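You operate a simulated robot arm through the tools that you are given. There is no shell and no other tool.

The job below is to be done with a simulated robot arm. You get a single attempt, and the scene is never put back.

## Task
Jam the green timecode box on OUT 1 and the yellow one on OUT 2.
Fine: the house clock is on the FROM pad; press each JAM key once and leave the boxes there.
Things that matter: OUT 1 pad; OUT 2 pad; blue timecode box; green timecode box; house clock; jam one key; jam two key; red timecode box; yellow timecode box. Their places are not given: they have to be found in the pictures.

It is judged by the outcome, as a careful person would: the job done as asked, and still so three seconds after it is handed in. It fails if anything else is knocked over, pushed out of place, dropped, spilled or broken.

## Robot
A 7-joint arm with a two-finger parallel gripper, fixed in place. Base frame: the origin is at the foot of the arm, x ahead of it, y to its left, z up; the work surface is at about z = 780. Units: mm, degrees, N and s.
With the tool pointing down near the work surface it reaches from about 100 to 660 mm from the base axis. Its first joint turns from -66.0 to 66.0 degrees. Payload 1.57 kg.
The tool frame sits at the grasp point between the pads (the TCP): z along the fingers, y along the line on which they close. The tips reach 30 mm beyond it. Largest opening 80 mm; finger width 17, thickness 12; the body of the gripper, 40 by 82 mm, starts 80 mm behind the TCP.
Orientation is told as [roll, pitch, yaw] about the base's x, y, z axes, in that order, counted from this pose: with the fingers straight down and closing along the base's y, the tool's x points along the base's -x, its y along +y and its z along -z.

## Interface
- The arm moves only by the tool drive_tool. Its argument "increments" is a list of rows, each an object (a shift or turn left out is 0, a gripper value left out holds the last) with "linear": the shift along the tool's x, y, z in mm, a list of three; "delta_rot": the turn, a rotation vector about the tool's x, y, z in rad, a list of three; "gripper": the finger opening in mm, from 0 to 80. In form: [{"linear": [x, y, z], "delta_rot": [wx, wy, wz], "gripper": gripper}, ...]. A call has 1 to 20 rows; each row is the pose to reach, as a shift and turn from the pose commanded when the call began, along the tool's axes at that moment. Rows are played at 5 a second. More than 50 mm and 8.6 degrees between two rows, or a gripper value outside its range, and nothing of the call is played. Where a pose cannot be reached the arm comes as near as it can. A force on the tool above 40 N (or 10 N above the force at the start of the call, whichever is more), or a blocked arm, ends the call early, and 0.2 s more pass. Each finger travels about 72 mm/s and halts on what it meets, pressing with about 38 N; the grip force reading is that of the motor and also rises with nothing between the fingers. The clock runs only during rows and for 0.2 s after the last one: add rows that repeat a pose to give the fingers time. It gives the time, the measured TCP pose, the force on the tool (base axes), the opening and the grip force at its end, in the units of the frame above (readings bear some noise), with the torque about the TCP (base axes, N m) and any sound that the robot's microphone picked up.
- Cameras (640 x 400 px; columns grow to the right, rows downward): "scene" is fixed at [62.8, 448, 1407.8]; the picture's right is [-0.63, -0.78, 0.00], its down [-0.55, 0.44, -0.71] and it looks along [0.55, -0.44, -0.71] (base axes); focal length 316 px, centre (320, 200). "wrist" rides on the gripper at [72, -7, -122] in the tool frame; the picture's right is [0.09, 1.00, 0.00], its down [-0.84, 0.08, -0.54] and it looks along [-0.54, 0.05, 0.84] (tool axes); focal length 238 px, centre (320, 200).
- grab_frame(camera): a new picture of that camera. The clock stands still meanwhile.
- probe_pixels(camera, pixels): for up to 12 pixels [column, row] of the newest picture of that camera ("zoom" is the newest enlarged one), the place [x, y, z] in the base frame of the surface seen there, good to about 2 mm. The clock stands still meanwhile.
- zoom(camera, box): a new picture of the part [left, top, right, bottom] of that camera's present view, enlarged. The clock stands still meanwhile.
- sign_off(): hands the job in; it is judged then, once.

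Leave the gripper open and the arm clear of the work at the hand-in unless told otherwise.

The tools are called as name(argument=value, ...) on one line, values as JSON. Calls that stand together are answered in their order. drive_tool: Moves the arm, as the interface text tells. Its arguments: {"type":"object","properties":{"increments":{"type":"array","items":{"type":"object","properties":{"linear":{"type":"array","items":{"type":"number"}},"delta_rot":{"type":"array","items":{"type":"number"}},"gripper":{"type":"number"}}}}},"required":["increments"]} The other tools are called the same way: grab_frame (camera) takes a picture; probe_pixels (camera, pixels) gives the place of the surface under pixels of a picture; zoom (camera, box) takes an enlarged picture of a part of a camera's view; sign_off () hands the job in.

At the start:

```text
time: 0.0
tcp_pos: [350.0, 116.2, 1127.2]
tool_rot: [0.0, 0.0, 0.0]
ft_force: [-0.3, -0.6, -0.5]
moment: [0.01, -0.01, 0.02]
gripper_width: 80.3
gripper_force: 0.1
```

scene: 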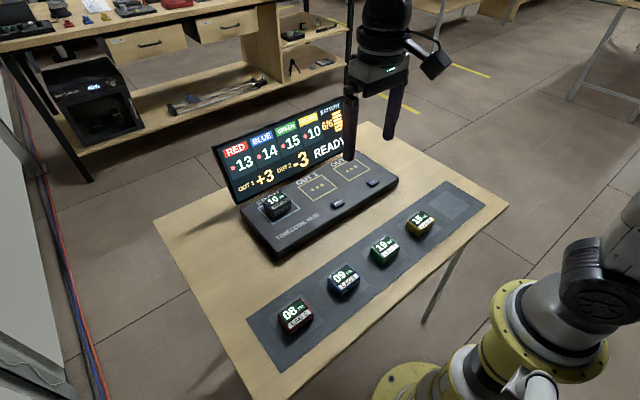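
wrist: 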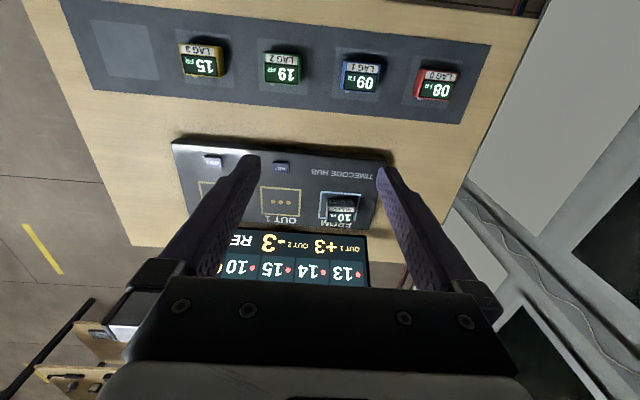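

I see a timecode hub with a screen, the FROM pad holding a clock, OUT 1 and OUT 2 pads, two keys, and four boxes on a mat. I'll zoom in on the hub and the boxes to read the labels.

zoom(camera="scene", box=[210, 90, 410, 260])

zoom(camera="scene", box=[240, 170, 490, 370])

zoom(camera="wrist", box=[160, 120, 400, 290])

```text
2.35 times, centred on (310, 175) of scene
```

zoom: 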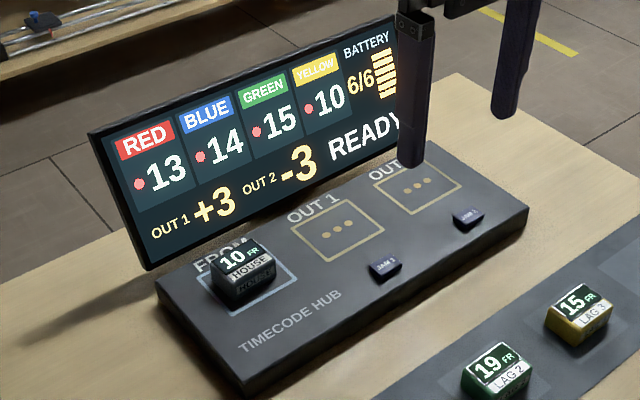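

```text
2.00 times, centred on (365, 270) of scene
```

zoom: 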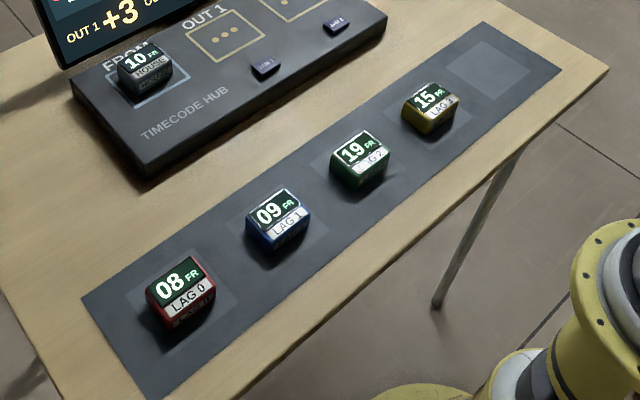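

```text
2.35 times, centred on (280, 205) of wrist
```

zoom: 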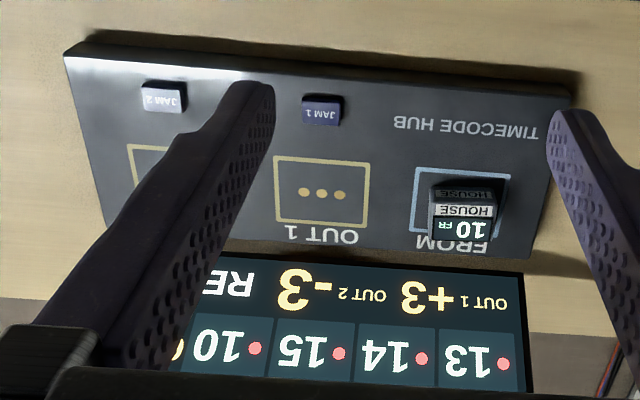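

The screen targets agree with the plan: green is 10 + 3 + lag 2 = 15, and yellow is 10 − 3 + lag 3 = 10. The house clock reads 10 and sits on FROM. Next I'll probe the boxes, pads and keys in the scene and wrist pictures.

probe_pixels(camera="wrist", pixels=[[283, 60], [283, 80], [202, 50], [202, 70], [281, 201], [281, 168], [213, 162], [205, 195], [342, 200], [345, 215], [125, 50], [330, 172]])

grab_frame(camera="scene")

```text
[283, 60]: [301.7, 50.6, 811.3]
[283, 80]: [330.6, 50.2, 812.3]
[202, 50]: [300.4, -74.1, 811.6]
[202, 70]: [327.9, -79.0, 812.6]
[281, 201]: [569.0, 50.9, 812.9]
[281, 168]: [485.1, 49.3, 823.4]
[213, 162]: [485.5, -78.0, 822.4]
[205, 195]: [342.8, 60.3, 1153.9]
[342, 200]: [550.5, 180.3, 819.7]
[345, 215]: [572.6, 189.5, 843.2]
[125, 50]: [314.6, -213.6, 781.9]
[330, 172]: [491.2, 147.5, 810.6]
```

```text
taken
```

scene: 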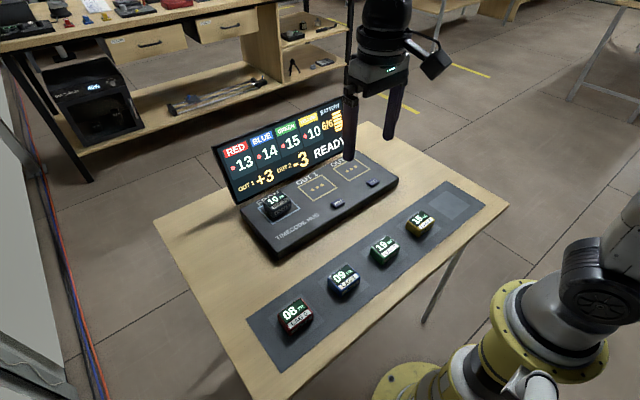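

Tops are at z≈812 for both the boxes and the hub. I'll zoom the wrist view on the boxes to measure their edges accurately.

zoom(camera="wrist", box=[160, 20, 320, 120])

```text
4.00 times, centred on (240, 70) of wrist
```

zoom: 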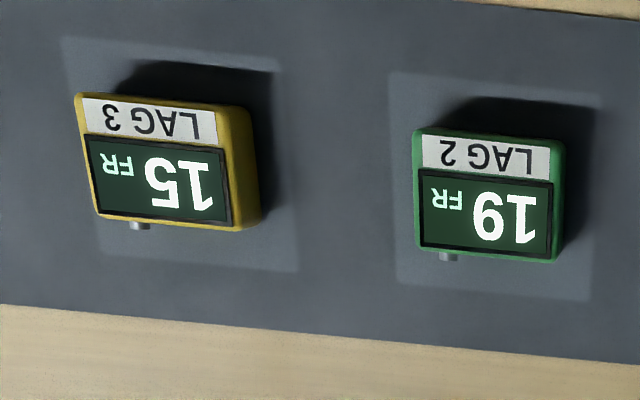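

The boxes are slightly yawed and have small connector nubs on the far (+x) side. I'll probe the top corners of both.

probe_pixels(camera="zoom", pixels=[[426, 138], [549, 152], [546, 254], [424, 243], [486, 195], [88, 102], [214, 112], [225, 222], [103, 210], [155, 165], [448, 257], [140, 226]])

probe_pixels(camera="scene", pixels=[[337, 203], [373, 183], [319, 188], [351, 170], [230, 200], [340, 150], [215, 148], [385, 250], [420, 224], [330, 100], [275, 205], [460, 205]])

```text
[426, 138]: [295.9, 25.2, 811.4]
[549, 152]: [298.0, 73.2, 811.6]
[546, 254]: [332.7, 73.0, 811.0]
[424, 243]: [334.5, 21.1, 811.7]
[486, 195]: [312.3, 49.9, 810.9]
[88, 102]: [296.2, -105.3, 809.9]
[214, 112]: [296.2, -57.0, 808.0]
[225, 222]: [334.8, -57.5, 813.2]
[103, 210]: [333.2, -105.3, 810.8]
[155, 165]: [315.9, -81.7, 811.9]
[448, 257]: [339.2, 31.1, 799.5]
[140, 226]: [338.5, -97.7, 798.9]
```

```text
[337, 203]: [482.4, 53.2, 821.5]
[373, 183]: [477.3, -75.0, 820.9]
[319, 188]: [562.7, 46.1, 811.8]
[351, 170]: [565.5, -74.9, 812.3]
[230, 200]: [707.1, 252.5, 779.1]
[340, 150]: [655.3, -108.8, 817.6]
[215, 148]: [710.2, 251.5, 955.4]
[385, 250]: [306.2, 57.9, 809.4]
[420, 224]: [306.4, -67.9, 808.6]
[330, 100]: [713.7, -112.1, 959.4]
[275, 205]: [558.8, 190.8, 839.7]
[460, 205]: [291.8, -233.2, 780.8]
```

Measurements:
- **Boxes:** green is centred near (315, 49) and yellow near (315, −81). Each is about 56×44 mm with its top at 812.
- **Hub:** top at 812. OUT 1 is near (566, 49) and OUT 2 near (566, −78).
- **Keys:** near (482, 51) and (482, −76), tops at about 822.

I'll move above green at z≈950 with the gripper open and look again.

drive_tool(increments=[{"linear": [5, -10, 25], "gripper": 80}, {"linear": [10, -20, 50]}, {"linear": [15, -30, 75]}, {"linear": [20, -40, 100]}, {"linear": [25, -50, 125]}, {"linear": [30, -60, 150]}, {"linear": [35, -67, 177]}, {"linear": [35, -67, 177]}])

grab_frame(camera="wrist")

grab_frame(camera="scene")

```text
time: 1.8
tcp_pos: [313.7, 49.0, 949.4]
tool_rot: [0.0, 0.1, 0.0]
ft_force: [-0.6, 0.4, 0.2]
moment: [0.02, 0.0, 0.04]
gripper_width: 80.0
gripper_force: 0.0
```

```text
taken
```

wrist: 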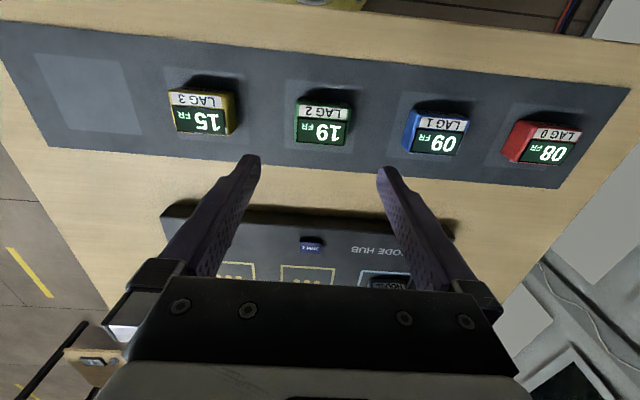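

```text
taken
```

scene: 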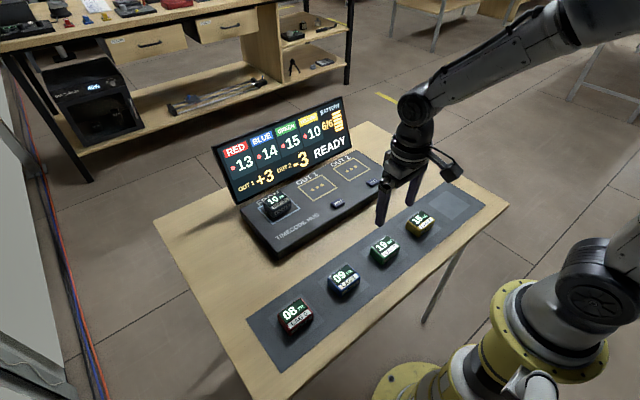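

The gripper is above green. I'll zoom in on green, yellow and the pads to refine their places.

zoom(camera="wrist", box=[272, 75, 372, 160])

zoom(camera="scene", box=[230, 130, 410, 260])

```text
4.71 times, centred on (322, 118) of wrist
```

zoom: 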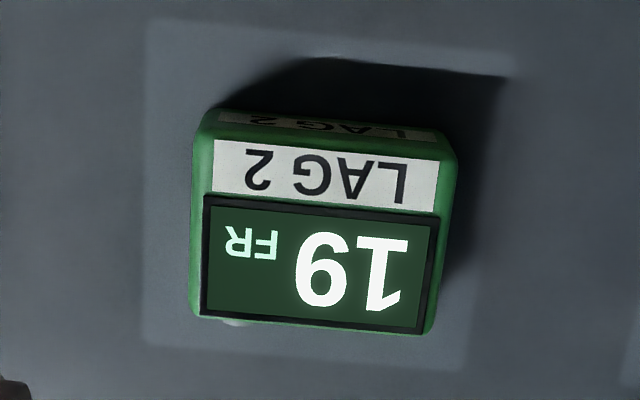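

```text
3.08 times, centred on (320, 195) of scene
```

zoom: 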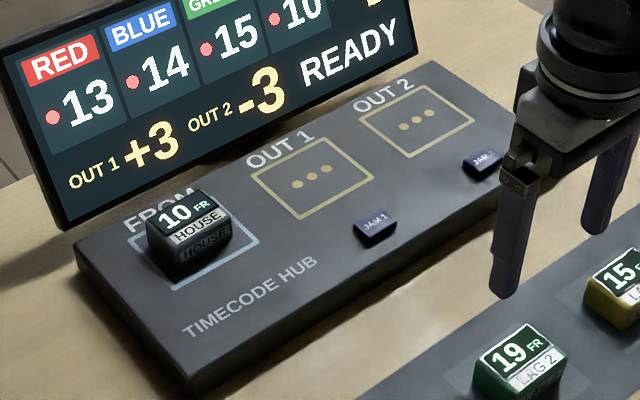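

Now I'll probe the OUT 1 and OUT 2 outline corners, the keys and the visible FROM corners in this zoomed scene picture.

probe_pixels(camera="zoom", pixels=[[252, 178], [318, 139], [372, 177], [301, 218], [361, 120], [424, 86], [473, 122], [407, 157], [258, 242], [177, 289], [374, 224], [482, 158]])

zoom(camera="wrist", box=[272, 75, 372, 160])

```text
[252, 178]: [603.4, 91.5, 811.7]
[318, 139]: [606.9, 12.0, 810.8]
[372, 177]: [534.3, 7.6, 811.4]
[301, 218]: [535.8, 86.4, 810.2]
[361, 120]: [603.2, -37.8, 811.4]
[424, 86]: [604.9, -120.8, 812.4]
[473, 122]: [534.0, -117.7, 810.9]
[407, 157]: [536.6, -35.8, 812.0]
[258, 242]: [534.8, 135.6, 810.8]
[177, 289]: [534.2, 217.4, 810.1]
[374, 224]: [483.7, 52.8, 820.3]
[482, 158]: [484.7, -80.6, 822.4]
```

```text
4.71 times, centred on (322, 118) of wrist
```

zoom: 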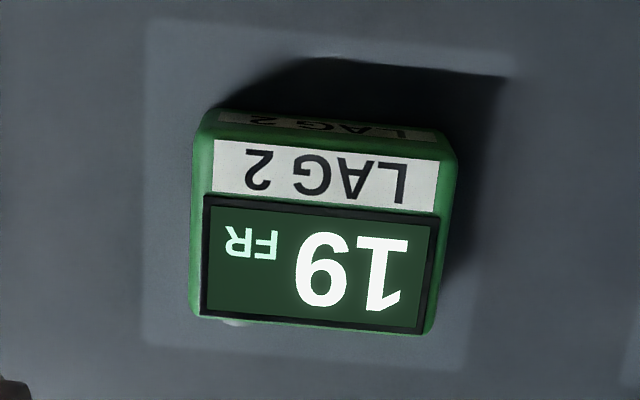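

OUT 1 is centred at about (570, 49) and OUT 2 at about (570, −78). The FROM outline is about (570, 176) with the clock inside it. Next I'll probe green's outline in the close wrist zoom.

probe_pixels(camera="zoom", pixels=[[200, 150], [196, 300], [452, 170], [430, 320], [208, 230], [438, 230], [320, 150], [320, 320], [320, 240], [190, 230], [458, 250], [320, 60]])

```text
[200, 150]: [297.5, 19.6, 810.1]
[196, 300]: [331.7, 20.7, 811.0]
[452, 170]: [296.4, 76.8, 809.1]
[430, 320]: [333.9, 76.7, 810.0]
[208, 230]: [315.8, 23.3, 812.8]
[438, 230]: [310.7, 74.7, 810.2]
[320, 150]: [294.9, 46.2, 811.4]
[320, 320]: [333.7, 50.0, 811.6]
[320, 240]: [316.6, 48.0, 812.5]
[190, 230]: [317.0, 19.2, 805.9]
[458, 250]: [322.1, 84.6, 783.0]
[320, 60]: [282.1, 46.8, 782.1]
```

Green is centred at (315, 48.5), spans 58 mm in y and has almost no yaw. I'll descend straight to TCP z≈815, which puts the tips at about 785 and just above the mat.

drive_tool(increments=[{"linear": [0, -0.7, 25], "gripper": 80}, {"linear": [0, -0.7, 50]}, {"linear": [0, -0.7, 75]}, {"linear": [0, -0.7, 95]}, {"linear": [0, -0.7, 110]}, {"linear": [0, -0.7, 120]}, {"linear": [0, -0.7, 128]}, {"linear": [0, -0.7, 134]}, {"linear": [0, -0.7, 134]}])

grab_frame(camera="wrist")

zoom(camera="scene", box=[320, 160, 470, 290])

```text
time: 3.8
tcp_pos: [314.2, 47.9, 815.4]
tool_rot: [-0.1, -0.1, 0.0]
ft_force: [-0.7, -0.1, 0.2]
moment: [0.02, -0.03, 0.0]
gripper_width: 80.0
gripper_force: 0.0
```

```text
taken
```

wrist: 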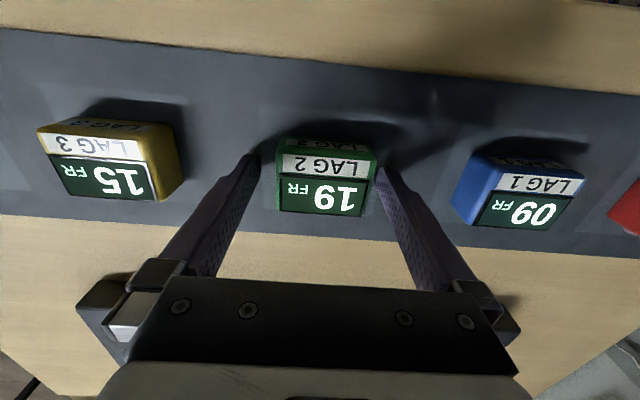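

```text
3.08 times, centred on (395, 225) of scene
```

zoom: 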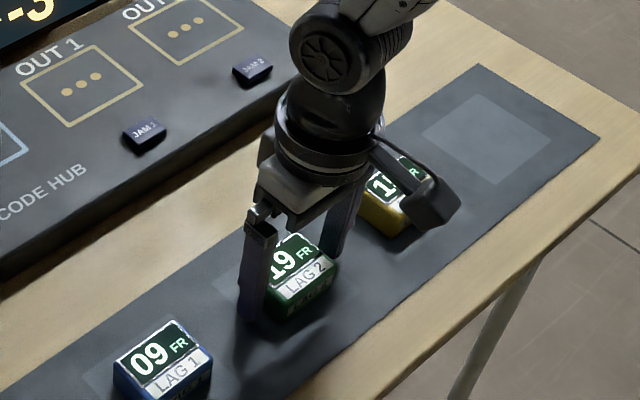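

The fingers straddle green with clearance on both sides and clear the blue and yellow boxes. I'll close the gripper on it.

drive_tool(increments=[{"linear": [0, 0, 0], "gripper": 62}, {"linear": [0, 0, 0], "gripper": 50}, {"linear": [0, 0, 0], "gripper": 45}, {"linear": [0, 0, 0], "gripper": 45}])

```text
time: 4.8
tcp_pos: [315.0, 47.9, 815.0]
tool_rot: [0.0, 0.0, 0.0]
ft_force: [1.7, 0.4, 0.8]
moment: [0.03, -0.05, 0.01]
gripper_width: 59.1
gripper_force: 37.7
```

The grip is holding at 59.1 mm and 37.7 N. I'll lift straight up about 100 mm.

drive_tool(increments=[{"linear": [0, 0, -5]}, {"linear": [0, 0, -15]}, {"linear": [0, 0, -35]}, {"linear": [0, 0, -60]}, {"linear": [0, 0, -85]}, {"linear": [0, 0, -100]}, {"linear": [0, 0, -100]}])

grab_frame(camera="wrist")

grab_frame(camera="scene")

```text
time: 6.4
tcp_pos: [313.9, 46.4, 914.7]
tool_rot: [-0.1, 0.1, 0.1]
ft_force: [0.4, 0.5, 0.0]
moment: [0.01, 0.0, -0.04]
gripper_width: 45.2
gripper_force: 0.1
```

```text
taken
```

wrist: 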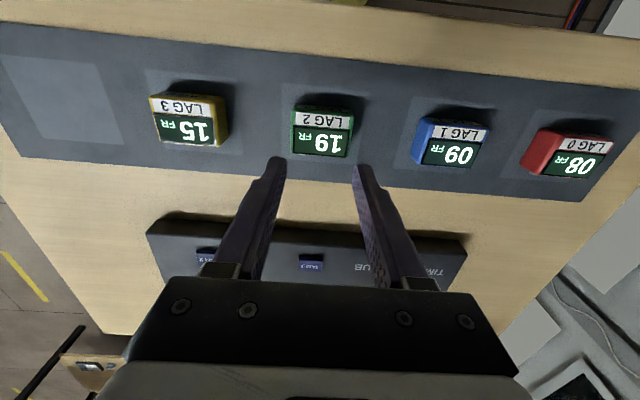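

```text
taken
```

scene: 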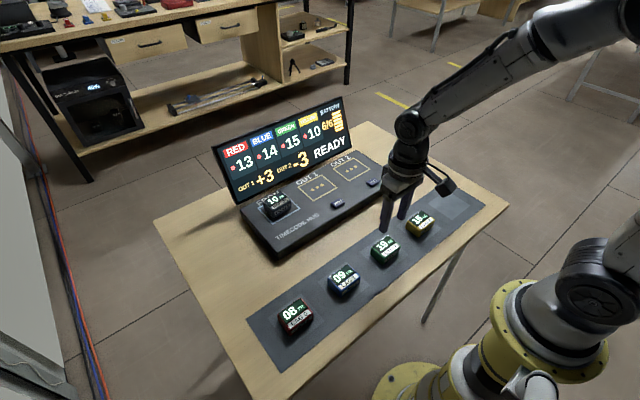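

The gripper closed to 45 mm on nothing, so green slipped out and is still on the mat. I'll zoom in to check that it hasn't been disturbed.

zoom(camera="wrist", box=[272, 80, 372, 165])

zoom(camera="scene", box=[350, 210, 450, 280])

```text
4.71 times, centred on (322, 122) of wrist
```

zoom: 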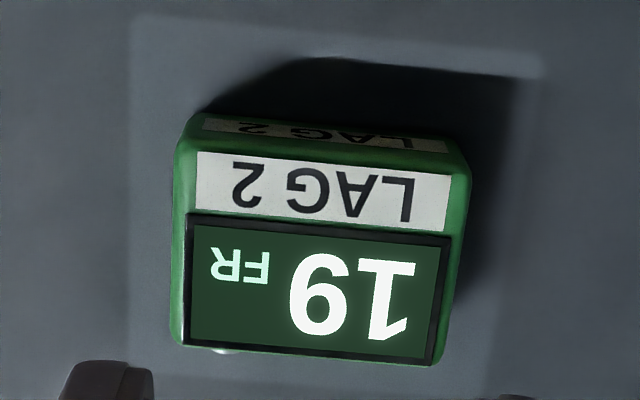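

```text
5.71 times, centred on (400, 245) of scene
```

zoom: 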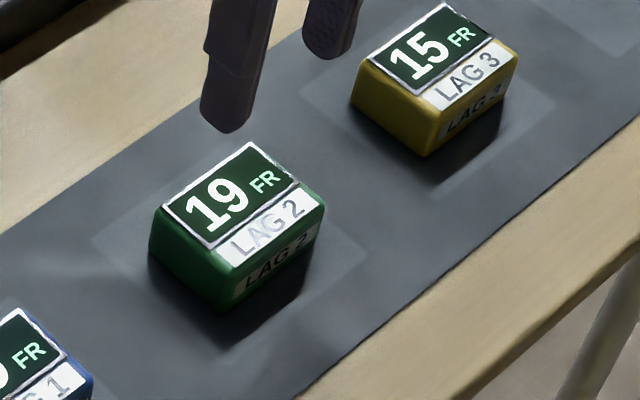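

Green looks upright in its slot. I'll probe its side face at several heights to check for a taper, and re-measure its position.

probe_pixels(camera="zoom", pixels=[[158, 222], [156, 232], [154, 245], [153, 258], [190, 250], [190, 262], [190, 275], [190, 288], [215, 255], [218, 275], [220, 290], [222, 305]])

probe_pixels(camera="wrist", pixels=[[296, 108], [295, 150], [352, 112], [346, 154], [322, 130]])

```text
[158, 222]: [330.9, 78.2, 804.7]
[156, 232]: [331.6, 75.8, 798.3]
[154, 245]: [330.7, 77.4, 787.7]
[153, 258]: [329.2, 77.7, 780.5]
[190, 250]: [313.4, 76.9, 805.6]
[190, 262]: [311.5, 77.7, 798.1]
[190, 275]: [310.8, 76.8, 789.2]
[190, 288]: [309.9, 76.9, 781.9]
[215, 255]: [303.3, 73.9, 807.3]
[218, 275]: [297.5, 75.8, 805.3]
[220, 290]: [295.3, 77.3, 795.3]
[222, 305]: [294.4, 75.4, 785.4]
```

```text
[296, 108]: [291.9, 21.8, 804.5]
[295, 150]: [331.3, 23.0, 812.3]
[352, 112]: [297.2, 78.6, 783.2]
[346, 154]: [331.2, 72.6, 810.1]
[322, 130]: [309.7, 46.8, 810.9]
```

The side is vertical and the box hasn't moved, so the grip simply slid off during the lift. I'll try again with the tips about 2 mm lower, then lift slowly while reading the forces. First I reopen and descend.

drive_tool(increments=[{"linear": [0, 0, 0], "gripper": 80}, {"linear": [0, 0, 0]}, {"linear": [0, 0, 25]}, {"linear": [0, 0, 50]}, {"linear": [0, 0, 70]}, {"linear": [0, 0, 85]}, {"linear": [0, 0, 94]}, {"linear": [0, 0, 99]}, {"linear": [0, 0, 102]}, {"linear": [0, 0, 102]}])

grab_frame(camera="wrist")

zoom(camera="scene", box=[350, 200, 450, 280])

```text
time: 8.6
tcp_pos: [314.3, 48.6, 813.0]
tool_rot: [0.0, 0.0, 0.0]
ft_force: [-0.1, -0.7, 0.6]
moment: [0.0, 0.0, 0.02]
gripper_width: 79.9
gripper_force: 0.0
```

```text
taken
```

wrist: 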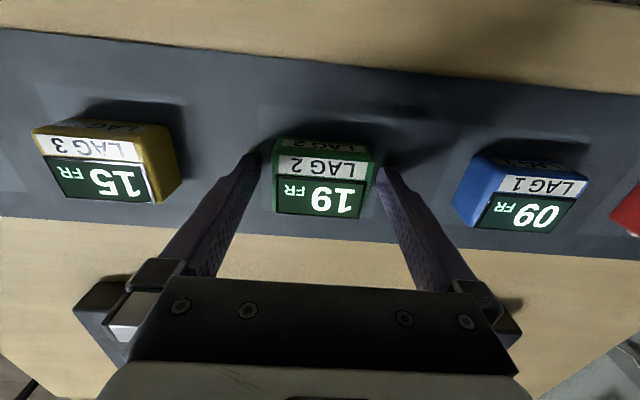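

```text
5.00 times, centred on (400, 240) of scene
```

zoom: 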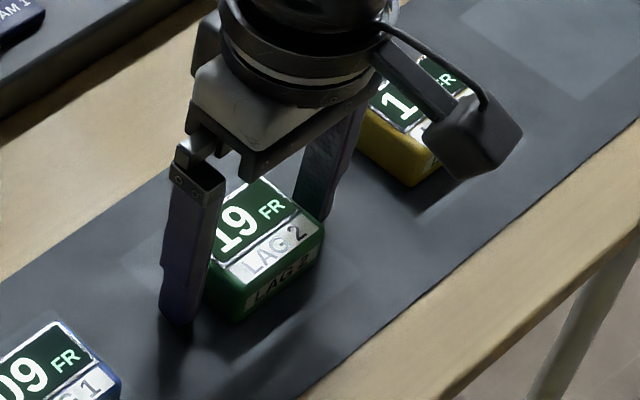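

The fingers straddle green at TCP z=813. I'll close with a lower target and then lift only 6 mm, slowly.

drive_tool(increments=[{"linear": [0, 0, 0], "gripper": 60}, {"linear": [0, 0, 0], "gripper": 50}, {"linear": [0, 0, 0], "gripper": 40}, {"linear": [0, 0, 0], "gripper": 40}, {"linear": [0, 0, 0], "gripper": 40}])

drive_tool(increments=[{"linear": [0, 0, -1]}, {"linear": [0, 0, -2]}, {"linear": [0, 0, -3]}, {"linear": [0, 0, -4]}, {"linear": [0, 0, -5]}, {"linear": [0, 0, -6]}])

grab_frame(camera="wrist")

zoom(camera="scene", box=[350, 200, 450, 280])

```text
time: 9.8
tcp_pos: [315.4, 48.2, 814.0]
tool_rot: [0.1, 0.0, -0.1]
ft_force: [0.3, -0.4, -0.3]
moment: [0.04, 0.01, -0.02]
gripper_width: 59.6
gripper_force: 38.3
```

```text
time: 11.2
tcp_pos: [314.4, 49.2, 821.0]
tool_rot: [0.0, 0.0, -0.1]
ft_force: [-0.2, 0.0, -0.5]
moment: [0.01, 0.01, 0.0]
gripper_width: 59.3
gripper_force: 38.0
```

```text
taken
```

wrist: 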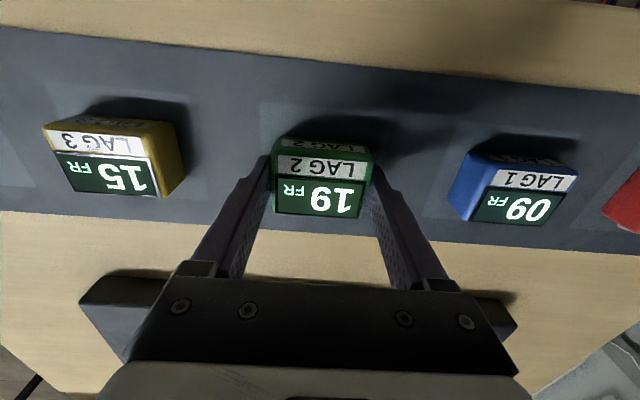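

```text
5.00 times, centred on (400, 240) of scene
```

zoom: 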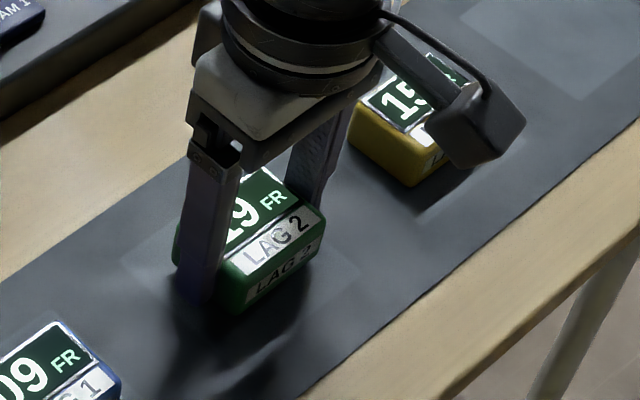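

Green appears to be rising with the fingers. I'll probe its top to see whether it's holding or slipping: at the 820 pose it should read about 818.

probe_pixels(camera="wrist", pixels=[[320, 165], [320, 185], [300, 205], [345, 205], [335, 195]])

```text
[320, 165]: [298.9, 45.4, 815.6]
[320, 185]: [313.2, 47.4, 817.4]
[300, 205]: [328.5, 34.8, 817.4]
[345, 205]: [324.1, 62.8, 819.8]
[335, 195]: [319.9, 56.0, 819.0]
```

Green's top is at about 818, so it's held. The faster lift probably shook it loose earlier, so I'll keep lifting gently at 3 mm per row.

drive_tool(increments=[{"linear": [0, 0, -1]}, {"linear": [0, 0, -2.5]}, {"linear": [0, 0, -4.5]}, {"linear": [0, 0, -7]}, {"linear": [0, 0, -10]}, {"linear": [0, 0, -13]}, {"linear": [0, 0, -16]}, {"linear": [0, 0, -18.5]}, {"linear": [0, 0, -20]}])

grab_frame(camera="wrist")

probe_pixels(camera="wrist", pixels=[[320, 165], [320, 185], [300, 205], [345, 205], [335, 195]])

```text
time: 13.2
tcp_pos: [314.4, 47.6, 838.8]
tool_rot: [-0.1, 0.0, 0.0]
ft_force: [0.5, -0.5, -1.0]
moment: [-0.03, 0.01, 0.0]
gripper_width: 59.2
gripper_force: 37.4
```

```text
taken
```

wrist: 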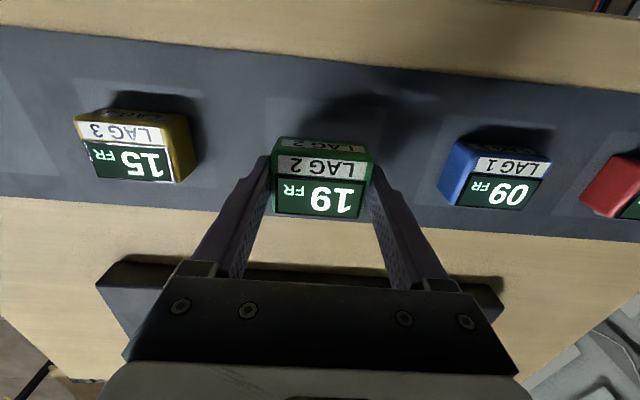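

```text
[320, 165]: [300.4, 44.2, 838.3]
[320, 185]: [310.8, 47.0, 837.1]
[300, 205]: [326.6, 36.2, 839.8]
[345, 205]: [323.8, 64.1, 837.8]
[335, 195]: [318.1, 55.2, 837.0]
```

The grip is holding with no slip: top at 838, TCP at 839. I'll continue up to about 875.

drive_tool(increments=[{"linear": [0, 0, -1]}, {"linear": [0, 0, -3]}, {"linear": [0, 0, -6]}, {"linear": [0, 0, -9.5]}, {"linear": [0, 0, -13.5]}, {"linear": [0, 0, -17.5]}, {"linear": [0, 0, -21.5]}, {"linear": [0, 0, -25.5]}, {"linear": [0, 0, -29.5]}, {"linear": [0, 0, -33]}, {"linear": [0, 0, -35.5]}, {"linear": [0, 0, -37]}])

grab_frame(camera="wrist")

probe_pixels(camera="wrist", pixels=[[320, 165], [320, 185], [300, 205], [345, 205], [335, 195]])

```text
time: 15.8
tcp_pos: [315.7, 47.3, 875.4]
tool_rot: [0.0, 0.0, 0.0]
ft_force: [-0.1, 0.0, -2.4]
moment: [0.01, 0.0, 0.01]
gripper_width: 59.3
gripper_force: 38.1
```

```text
taken
```

wrist: 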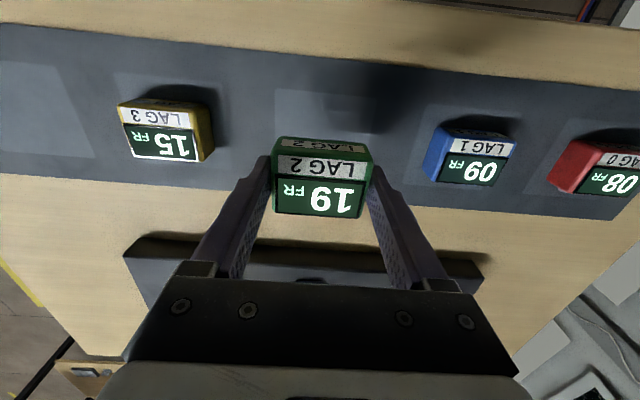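

```text
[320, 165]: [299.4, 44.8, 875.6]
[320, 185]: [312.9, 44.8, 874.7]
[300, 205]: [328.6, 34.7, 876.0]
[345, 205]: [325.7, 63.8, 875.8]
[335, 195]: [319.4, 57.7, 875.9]
```

Green is held level with its top at 875.5. The fingertips and box bottom are at about 844, clear of the 822 key tops. I'll move forward in x toward OUT 1 with gentle ramps, about 135 mm first.

drive_tool(increments=[{"linear": [-1, 0, 0]}, {"linear": [-3, 0, 0]}, {"linear": [-7, 0, 0]}, {"linear": [-12, 0, 0]}, {"linear": [-18, 0, 0]}, {"linear": [-26, 0, 0]}, {"linear": [-35, 0, 0]}, {"linear": [-45, 0.3, 0]}, {"linear": [-56, 0.3, 0]}, {"linear": [-68, 0.3, 0]}, {"linear": [-80, 0.5, 0]}, {"linear": [-92, 0.5, 0]}, {"linear": [-104, 0.5, 0]}, {"linear": [-114, 0.7, 0]}, {"linear": [-122, 0.7, 0]}, {"linear": [-128, 0.7, 0]}, {"linear": [-132, 0.9, 0]}, {"linear": [-134, 0.9, 0]}, {"linear": [-135, 0.9, 0]}])

grab_frame(camera="wrist")

```text
time: 19.8
tcp_pos: [450.3, 47.5, 876.5]
tool_rot: [0.0, 0.0, 0.0]
ft_force: [-0.1, -0.4, -1.9]
moment: [-0.01, 0.04, 0.02]
gripper_width: 59.1
gripper_force: 37.9
```

```text
taken
```

wrist: 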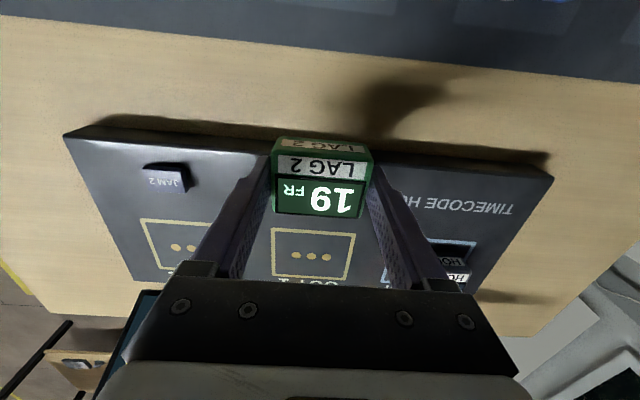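

Green is still firmly held. I'll continue the remaining 120 mm to above OUT 1.

drive_tool(increments=[{"linear": [-1, 0, 0]}, {"linear": [-3, 0, 0]}, {"linear": [-7, 0, 0]}, {"linear": [-12, 0, 0]}, {"linear": [-18, 0, 0]}, {"linear": [-26, 0, 0]}, {"linear": [-35, 0, 0]}, {"linear": [-45, 0, 0]}, {"linear": [-56, 0, 0]}, {"linear": [-68, 0, 0]}, {"linear": [-80, 0, 0]}, {"linear": [-90, 0, 0]}, {"linear": [-99, 0, 0]}, {"linear": [-106, 0, 0]}, {"linear": [-112, 0, 0]}, {"linear": [-116, 0, 0]}, {"linear": [-119, 0, 0]}, {"linear": [-120, 0, 0]}])

grab_frame(camera="wrist")

grab_frame(camera="scene")

```text
time: 23.6
tcp_pos: [570.0, 49.3, 876.1]
tool_rot: [0.0, 0.0, 0.0]
ft_force: [-0.6, -0.3, -2.0]
moment: [-0.01, 0.01, 0.03]
gripper_width: 59.1
gripper_force: 37.4
```

```text
taken
```

wrist: 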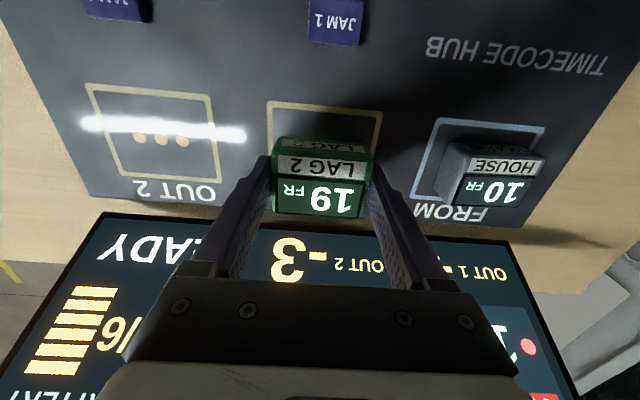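

```text
taken
```

scene: 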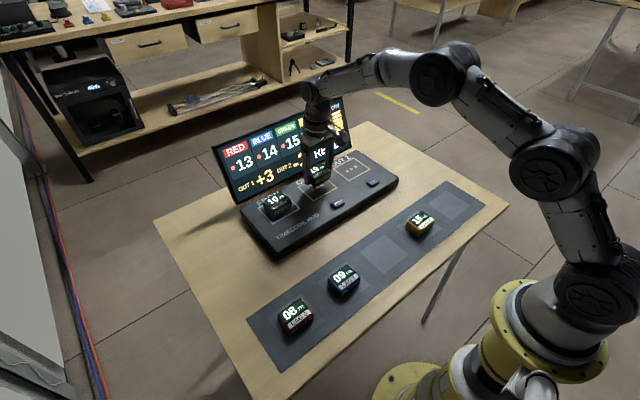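

The gripper is over OUT 1. I'll verify the pad outlines from this nearer view before lowering.

probe_pixels(camera="wrist", pixels=[[268, 103], [381, 113], [88, 86], [211, 98], [217, 178], [119, 178], [159, 140], [437, 121], [544, 130], [325, 185], [495, 185], [335, 22]])

```text
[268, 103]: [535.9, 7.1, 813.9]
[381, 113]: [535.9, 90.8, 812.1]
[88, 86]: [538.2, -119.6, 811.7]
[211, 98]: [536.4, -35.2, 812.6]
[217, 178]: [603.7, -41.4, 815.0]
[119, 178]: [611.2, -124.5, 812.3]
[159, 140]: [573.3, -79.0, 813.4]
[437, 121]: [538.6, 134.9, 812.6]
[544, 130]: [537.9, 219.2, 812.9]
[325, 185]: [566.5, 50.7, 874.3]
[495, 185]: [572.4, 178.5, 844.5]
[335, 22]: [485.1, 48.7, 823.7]
```

OUT 1's centre is confirmed at (570, 49), and the house clock is centred on FROM at about (572, 178). I'll lower green gently by 29 mm to just above the hub surface.

drive_tool(increments=[{"linear": [0, 0, 1]}, {"linear": [0, 0, 3]}, {"linear": [0, 0, 6]}, {"linear": [0, 0, 10]}, {"linear": [0, 0, 14]}, {"linear": [0, 0, 18]}, {"linear": [0, 0, 22]}, {"linear": [0, 0, 25]}, {"linear": [0, 0, 27]}, {"linear": [0, 0, 28.5]}, {"linear": [0, 0, 29]}])

zoom(camera="scene", box=[270, 130, 390, 220])

grab_frame(camera="wrist")

```text
time: 26.0
tcp_pos: [568.1, 50.1, 848.0]
tool_rot: [0.0, 0.0, -0.1]
ft_force: [0.2, 0.3, -1.9]
moment: [0.03, -0.01, -0.03]
gripper_width: 58.9
gripper_force: 37.8
```

```text
4.44 times, centred on (330, 175) of scene
```

zoom: 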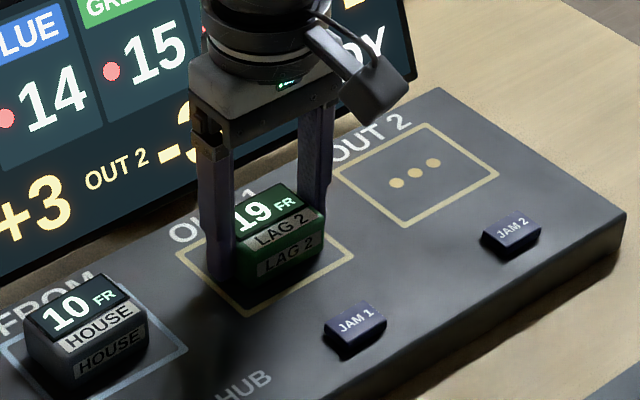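

```text
taken
```

wrist: 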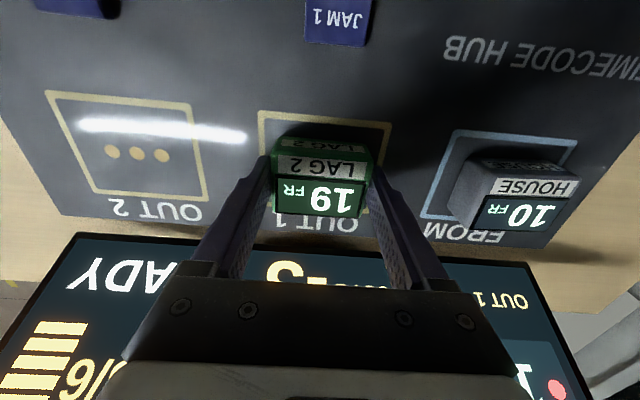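

Green sits centrally above OUT 1 with no contact yet. I'll lower it in 0.7 mm steps and watch the force.

drive_tool(increments=[{"linear": [0, 0, 0.7]}, {"linear": [0, 0, 1.4]}, {"linear": [0, 0, 2.1]}, {"linear": [0, 0, 2.8]}, {"linear": [0, 0, 3.2]}])

```text
time: 27.2
tcp_pos: [570.1, 49.5, 845.1]
tool_rot: [0.0, 0.0, 0.0]
ft_force: [-1.5, 0.9, 2.9]
moment: [-0.01, 0.1, -0.02]
gripper_width: 59.2
gripper_force: 37.2
```

The vertical force went from −1.9 to +2.9 N, so the box is now resting on the pad. I'll open the fingers gradually.

drive_tool(increments=[{"linear": [0, 0, 0], "gripper": 61}, {"linear": [0, 0, 0], "gripper": 66}, {"linear": [0, 0, 0], "gripper": 74}, {"linear": [0, 0, 0], "gripper": 80}, {"linear": [0, 0, 0], "gripper": 80}])

grab_frame(camera="wrist")

zoom(camera="scene", box=[270, 130, 390, 220])

```text
time: 28.4
tcp_pos: [570.2, 48.1, 844.1]
tool_rot: [0.0, 0.0, 0.0]
ft_force: [0.2, 1.3, -0.2]
moment: [-0.02, -0.02, 0.03]
gripper_width: 79.7
gripper_force: 0.0
```

```text
taken
```

wrist: 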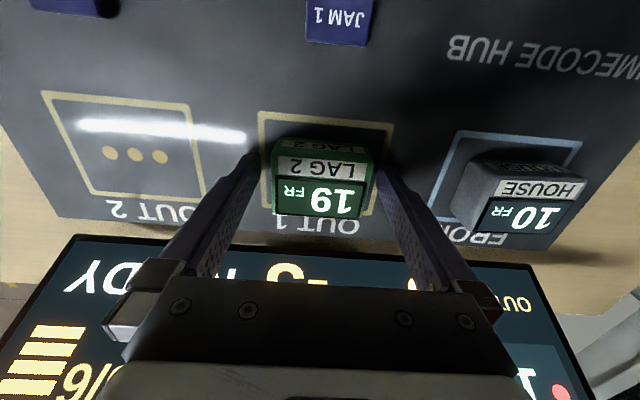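

```text
4.44 times, centred on (330, 175) of scene
```

zoom: 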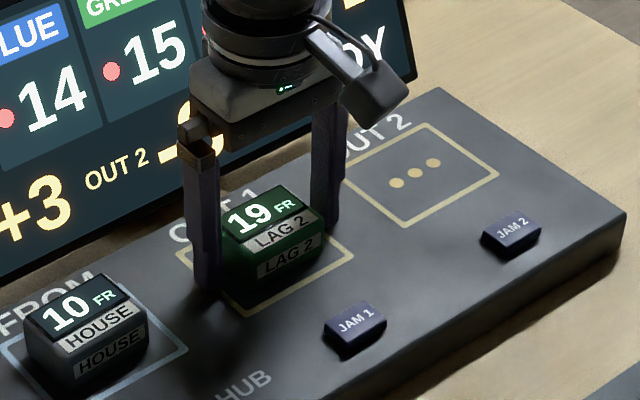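

Green is released inside the OUT 1 outline. I'll rise straight up 85 mm, then travel to above yellow at (315, −81).

drive_tool(increments=[{"linear": [0, 0, -5], "gripper": 80}, {"linear": [0, 0, -20]}, {"linear": [0, 0, -45]}, {"linear": [0, 0, -75]}, {"linear": [0, 0, -95]}, {"linear": [20, -10, -95]}, {"linear": [50, -25, -95]}, {"linear": [85, -42, -95]}, {"linear": [120, -60, -95]}, {"linear": [155, -78, -95]}, {"linear": [190, -96, -95]}, {"linear": [222, -113, -95]}, {"linear": [245, -125, -95]}, {"linear": [255, -130.5, -95]}, {"linear": [255, -130.5, -95]}])

grab_frame(camera="wrist")

grab_frame(camera="scene")

zoom(camera="wrist", box=[272, 75, 372, 160])

```text
time: 31.6
tcp_pos: [312.9, -80.7, 939.0]
tool_rot: [0.0, 0.0, -0.1]
ft_force: [-0.1, -0.6, -1.3]
moment: [0.02, -0.03, 0.0]
gripper_width: 80.0
gripper_force: 0.0
```

```text
taken
```

wrist: 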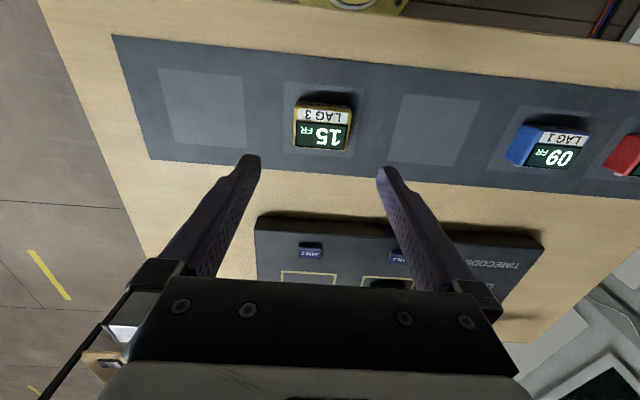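

```text
taken
```

scene: 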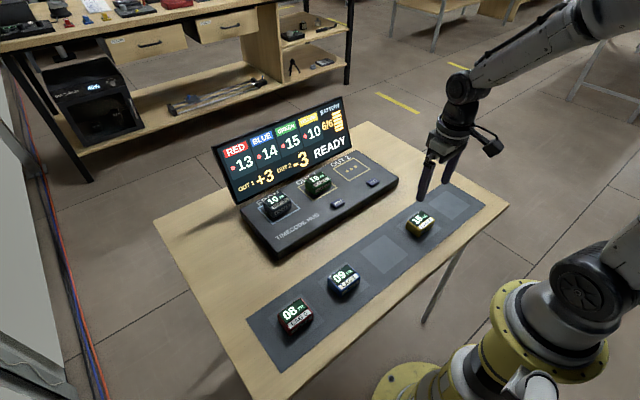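

```text
4.71 times, centred on (322, 118) of wrist
```

zoom: 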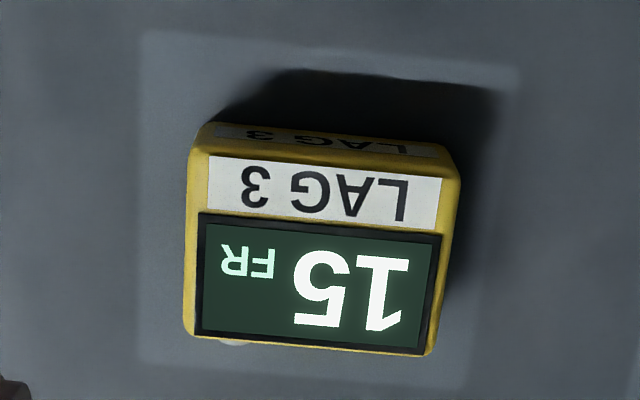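

The gripper is above yellow. I'll probe yellow's edges.

probe_pixels(camera="zoom", pixels=[[198, 165], [190, 310], [452, 185], [428, 345], [203, 250], [437, 255], [320, 165], [320, 340], [320, 250], [187, 240], [456, 240], [445, 300]])

```text
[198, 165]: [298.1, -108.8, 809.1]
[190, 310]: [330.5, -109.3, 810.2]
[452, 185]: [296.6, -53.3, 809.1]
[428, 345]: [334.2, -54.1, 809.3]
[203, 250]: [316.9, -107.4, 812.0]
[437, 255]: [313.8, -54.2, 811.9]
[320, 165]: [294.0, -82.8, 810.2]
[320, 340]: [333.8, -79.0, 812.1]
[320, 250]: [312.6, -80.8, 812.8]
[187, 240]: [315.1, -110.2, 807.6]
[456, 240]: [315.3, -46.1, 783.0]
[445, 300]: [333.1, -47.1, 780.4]
```

Yellow is centred at (315, −81.2) and aligned with the tool. I'll descend to TCP≈813.5 as I did for green.

drive_tool(increments=[{"linear": [0, 0, 25], "gripper": 80}, {"linear": [0, 0, 50]}, {"linear": [0, 0, 72]}, {"linear": [0, 0, 92]}, {"linear": [0, 0, 108]}, {"linear": [0, 0, 118]}, {"linear": [0, 0, 123]}, {"linear": [0, 0, 125.8]}, {"linear": [0, 0, 125.8]}])

grab_frame(camera="wrist")

zoom(camera="scene", box=[370, 170, 490, 260])

```text
time: 33.6
tcp_pos: [315.2, -81.8, 813.6]
tool_rot: [0.1, 0.0, 0.0]
ft_force: [0.6, 0.0, -0.2]
moment: [0.01, 0.0, -0.04]
gripper_width: 80.1
gripper_force: 0.1
```

```text
taken
```

wrist: 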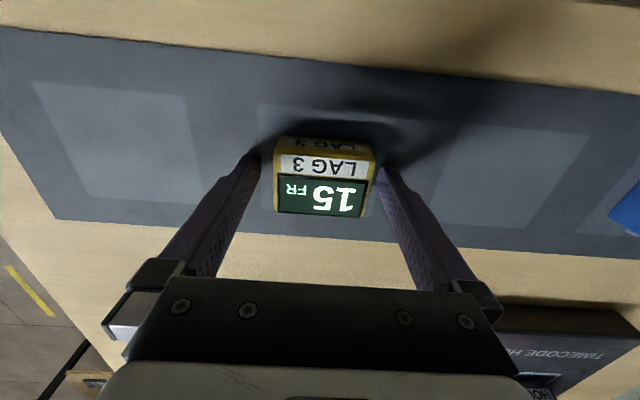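

```text
4.44 times, centred on (430, 215) of scene
```

zoom: 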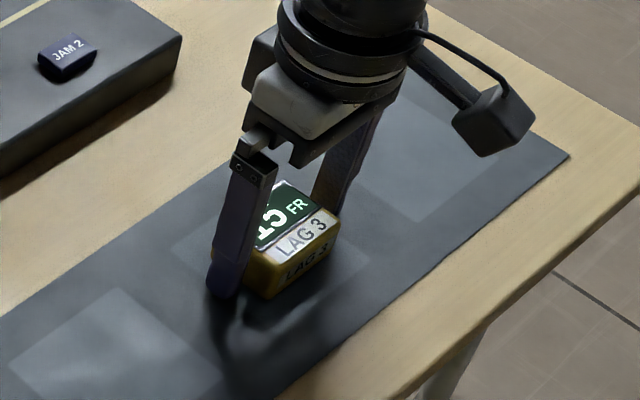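

The fingers straddle yellow. I'll close the gripper, then lift slowly with gentle ramps.

drive_tool(increments=[{"linear": [0, 0, 0], "gripper": 60}, {"linear": [0, 0, 0], "gripper": 50}, {"linear": [0, 0, 0], "gripper": 40}, {"linear": [0, 0, 0], "gripper": 40}, {"linear": [0, 0, 0], "gripper": 40}])

drive_tool(increments=[{"linear": [0, 0, -1]}, {"linear": [0, 0, -2]}, {"linear": [0, 0, -3]}, {"linear": [0, 0, -4.5]}, {"linear": [0, 0, -6.5]}, {"linear": [0, 0, -9]}, {"linear": [0, 0, -12]}, {"linear": [0, 0, -15]}, {"linear": [0, 0, -18]}, {"linear": [0, 0, -20.5]}, {"linear": [0, 0, -22]}])

grab_frame(camera="wrist")

probe_pixels(camera="wrist", pixels=[[320, 165], [320, 185], [300, 205], [345, 205], [335, 195]])

```text
time: 34.8
tcp_pos: [314.3, -81.6, 813.4]
tool_rot: [0.0, 0.0, 0.0]
ft_force: [-0.1, 0.3, 0.0]
moment: [0.03, -0.02, -0.03]
gripper_width: 59.3
gripper_force: 38.0
```

```text
time: 37.2
tcp_pos: [313.1, -81.6, 835.2]
tool_rot: [0.0, 0.0, 0.1]
ft_force: [1.4, -0.2, -1.5]
moment: [0.0, 0.03, 0.0]
gripper_width: 59.3
gripper_force: 38.0
```

```text
taken
```

wrist: 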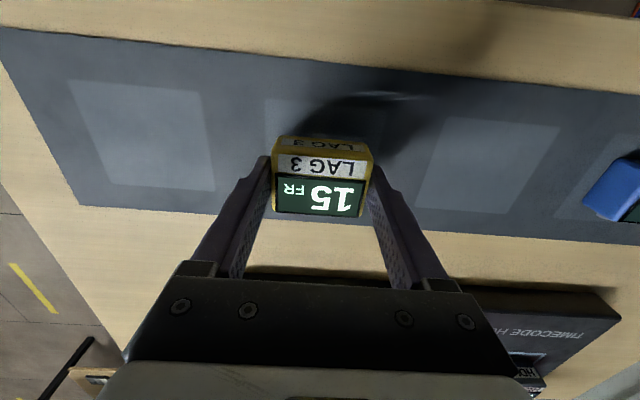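

```text
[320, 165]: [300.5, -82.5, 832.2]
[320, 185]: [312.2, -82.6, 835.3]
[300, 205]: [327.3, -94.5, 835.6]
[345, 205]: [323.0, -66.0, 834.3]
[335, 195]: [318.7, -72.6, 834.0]
```

Yellow is held, with its top at about 834. I'll continue up another 41 mm.

drive_tool(increments=[{"linear": [0, 0, -1]}, {"linear": [0, 0, -3]}, {"linear": [0, 0, -6]}, {"linear": [0, 0, -9.5]}, {"linear": [0, 0, -13.5]}, {"linear": [0, 0, -17.5]}, {"linear": [0, 0, -21.5]}, {"linear": [0, 0, -25.5]}, {"linear": [0, 0, -29.5]}, {"linear": [0, 0, -33.5]}, {"linear": [0, 0, -37]}, {"linear": [0, 0, -39.5]}, {"linear": [0, 0, -41]}])

grab_frame(camera="wrist")

probe_pixels(camera="wrist", pixels=[[320, 165], [320, 185], [300, 205], [345, 205], [335, 195]])

```text
time: 40.0
tcp_pos: [314.2, -79.2, 876.3]
tool_rot: [0.1, 0.1, 0.0]
ft_force: [0.1, 0.0, -1.2]
moment: [0.01, 0.0, 0.02]
gripper_width: 59.1
gripper_force: 38.2
```

```text
taken
```

wrist: 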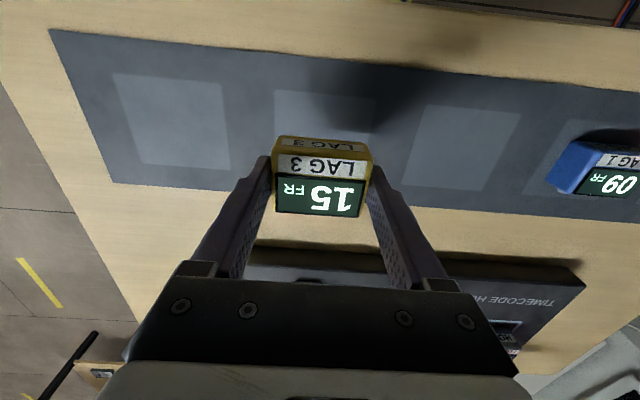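

```text
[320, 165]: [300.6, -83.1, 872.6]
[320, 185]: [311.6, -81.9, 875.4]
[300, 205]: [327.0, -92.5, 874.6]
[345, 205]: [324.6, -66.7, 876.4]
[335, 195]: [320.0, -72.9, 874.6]
```

Yellow is held and level. I'll move forward toward OUT 2 in two gentle legs, +255 mm in x and about +2.8 mm in y in total.

drive_tool(increments=[{"linear": [-1, 0, 0]}, {"linear": [-3, 0, 0]}, {"linear": [-7, 0, 0]}, {"linear": [-12, 0.2, 0]}, {"linear": [-18, 0.4, 0]}, {"linear": [-26, 0.6, 0]}, {"linear": [-35, 0.8, 0]}, {"linear": [-45, 1.0, 0]}, {"linear": [-56, 1.2, 0]}, {"linear": [-68, 1.4, 0]}, {"linear": [-80, 1.6, 0]}, {"linear": [-92, 1.8, 0]}, {"linear": [-104, 2.0, 0]}, {"linear": [-114, 2.2, 0]}, {"linear": [-122, 2.4, 0]}, {"linear": [-128, 2.6, 0]}, {"linear": [-132, 2.8, 0]}, {"linear": [-134, 2.8, 0]}, {"linear": [-135, 2.8, 0]}])

drive_tool(increments=[{"linear": [-1, 0, 0]}, {"linear": [-3, 0, 0]}, {"linear": [-7, 0, 0]}, {"linear": [-12, 0, 0]}, {"linear": [-18, 0, 0]}, {"linear": [-26, 0, 0]}, {"linear": [-35, 0, 0]}, {"linear": [-45, 0, 0]}, {"linear": [-56, 0, 0]}, {"linear": [-68, 0, 0]}, {"linear": [-80, 0, 0]}, {"linear": [-90, 0, 0]}, {"linear": [-99, 0, 0]}, {"linear": [-106, 0, 0]}, {"linear": [-112, 0, 0]}, {"linear": [-116, 0, 0]}, {"linear": [-119, 0, 0]}, {"linear": [-120, 0, 0]}])

grab_frame(camera="wrist")

grab_frame(camera="scene")

```text
time: 44.0
tcp_pos: [449.5, -78.2, 874.9]
tool_rot: [0.0, 0.0, 0.1]
ft_force: [-0.9, -0.1, -2.0]
moment: [-0.01, 0.0, -0.02]
gripper_width: 59.1
gripper_force: 38.0
```

```text
time: 47.8
tcp_pos: [569.8, -78.8, 875.6]
tool_rot: [-0.1, 0.0, -0.1]
ft_force: [-0.3, 0.1, -1.1]
moment: [-0.01, 0.0, 0.0]
gripper_width: 59.5
gripper_force: 37.9
```

```text
taken
```

wrist: 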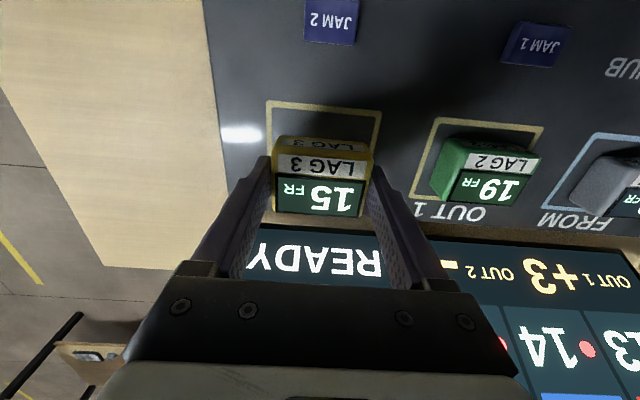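

```text
taken
```

scene: 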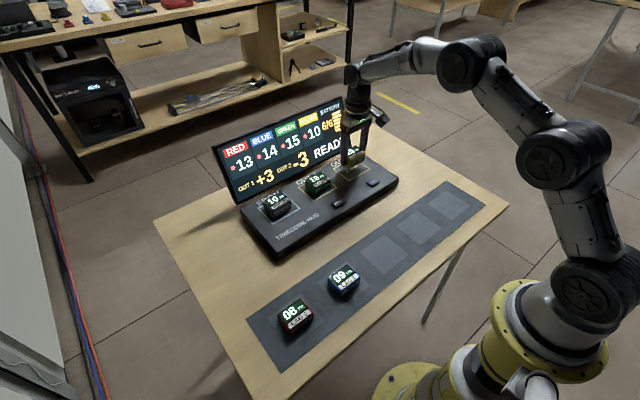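

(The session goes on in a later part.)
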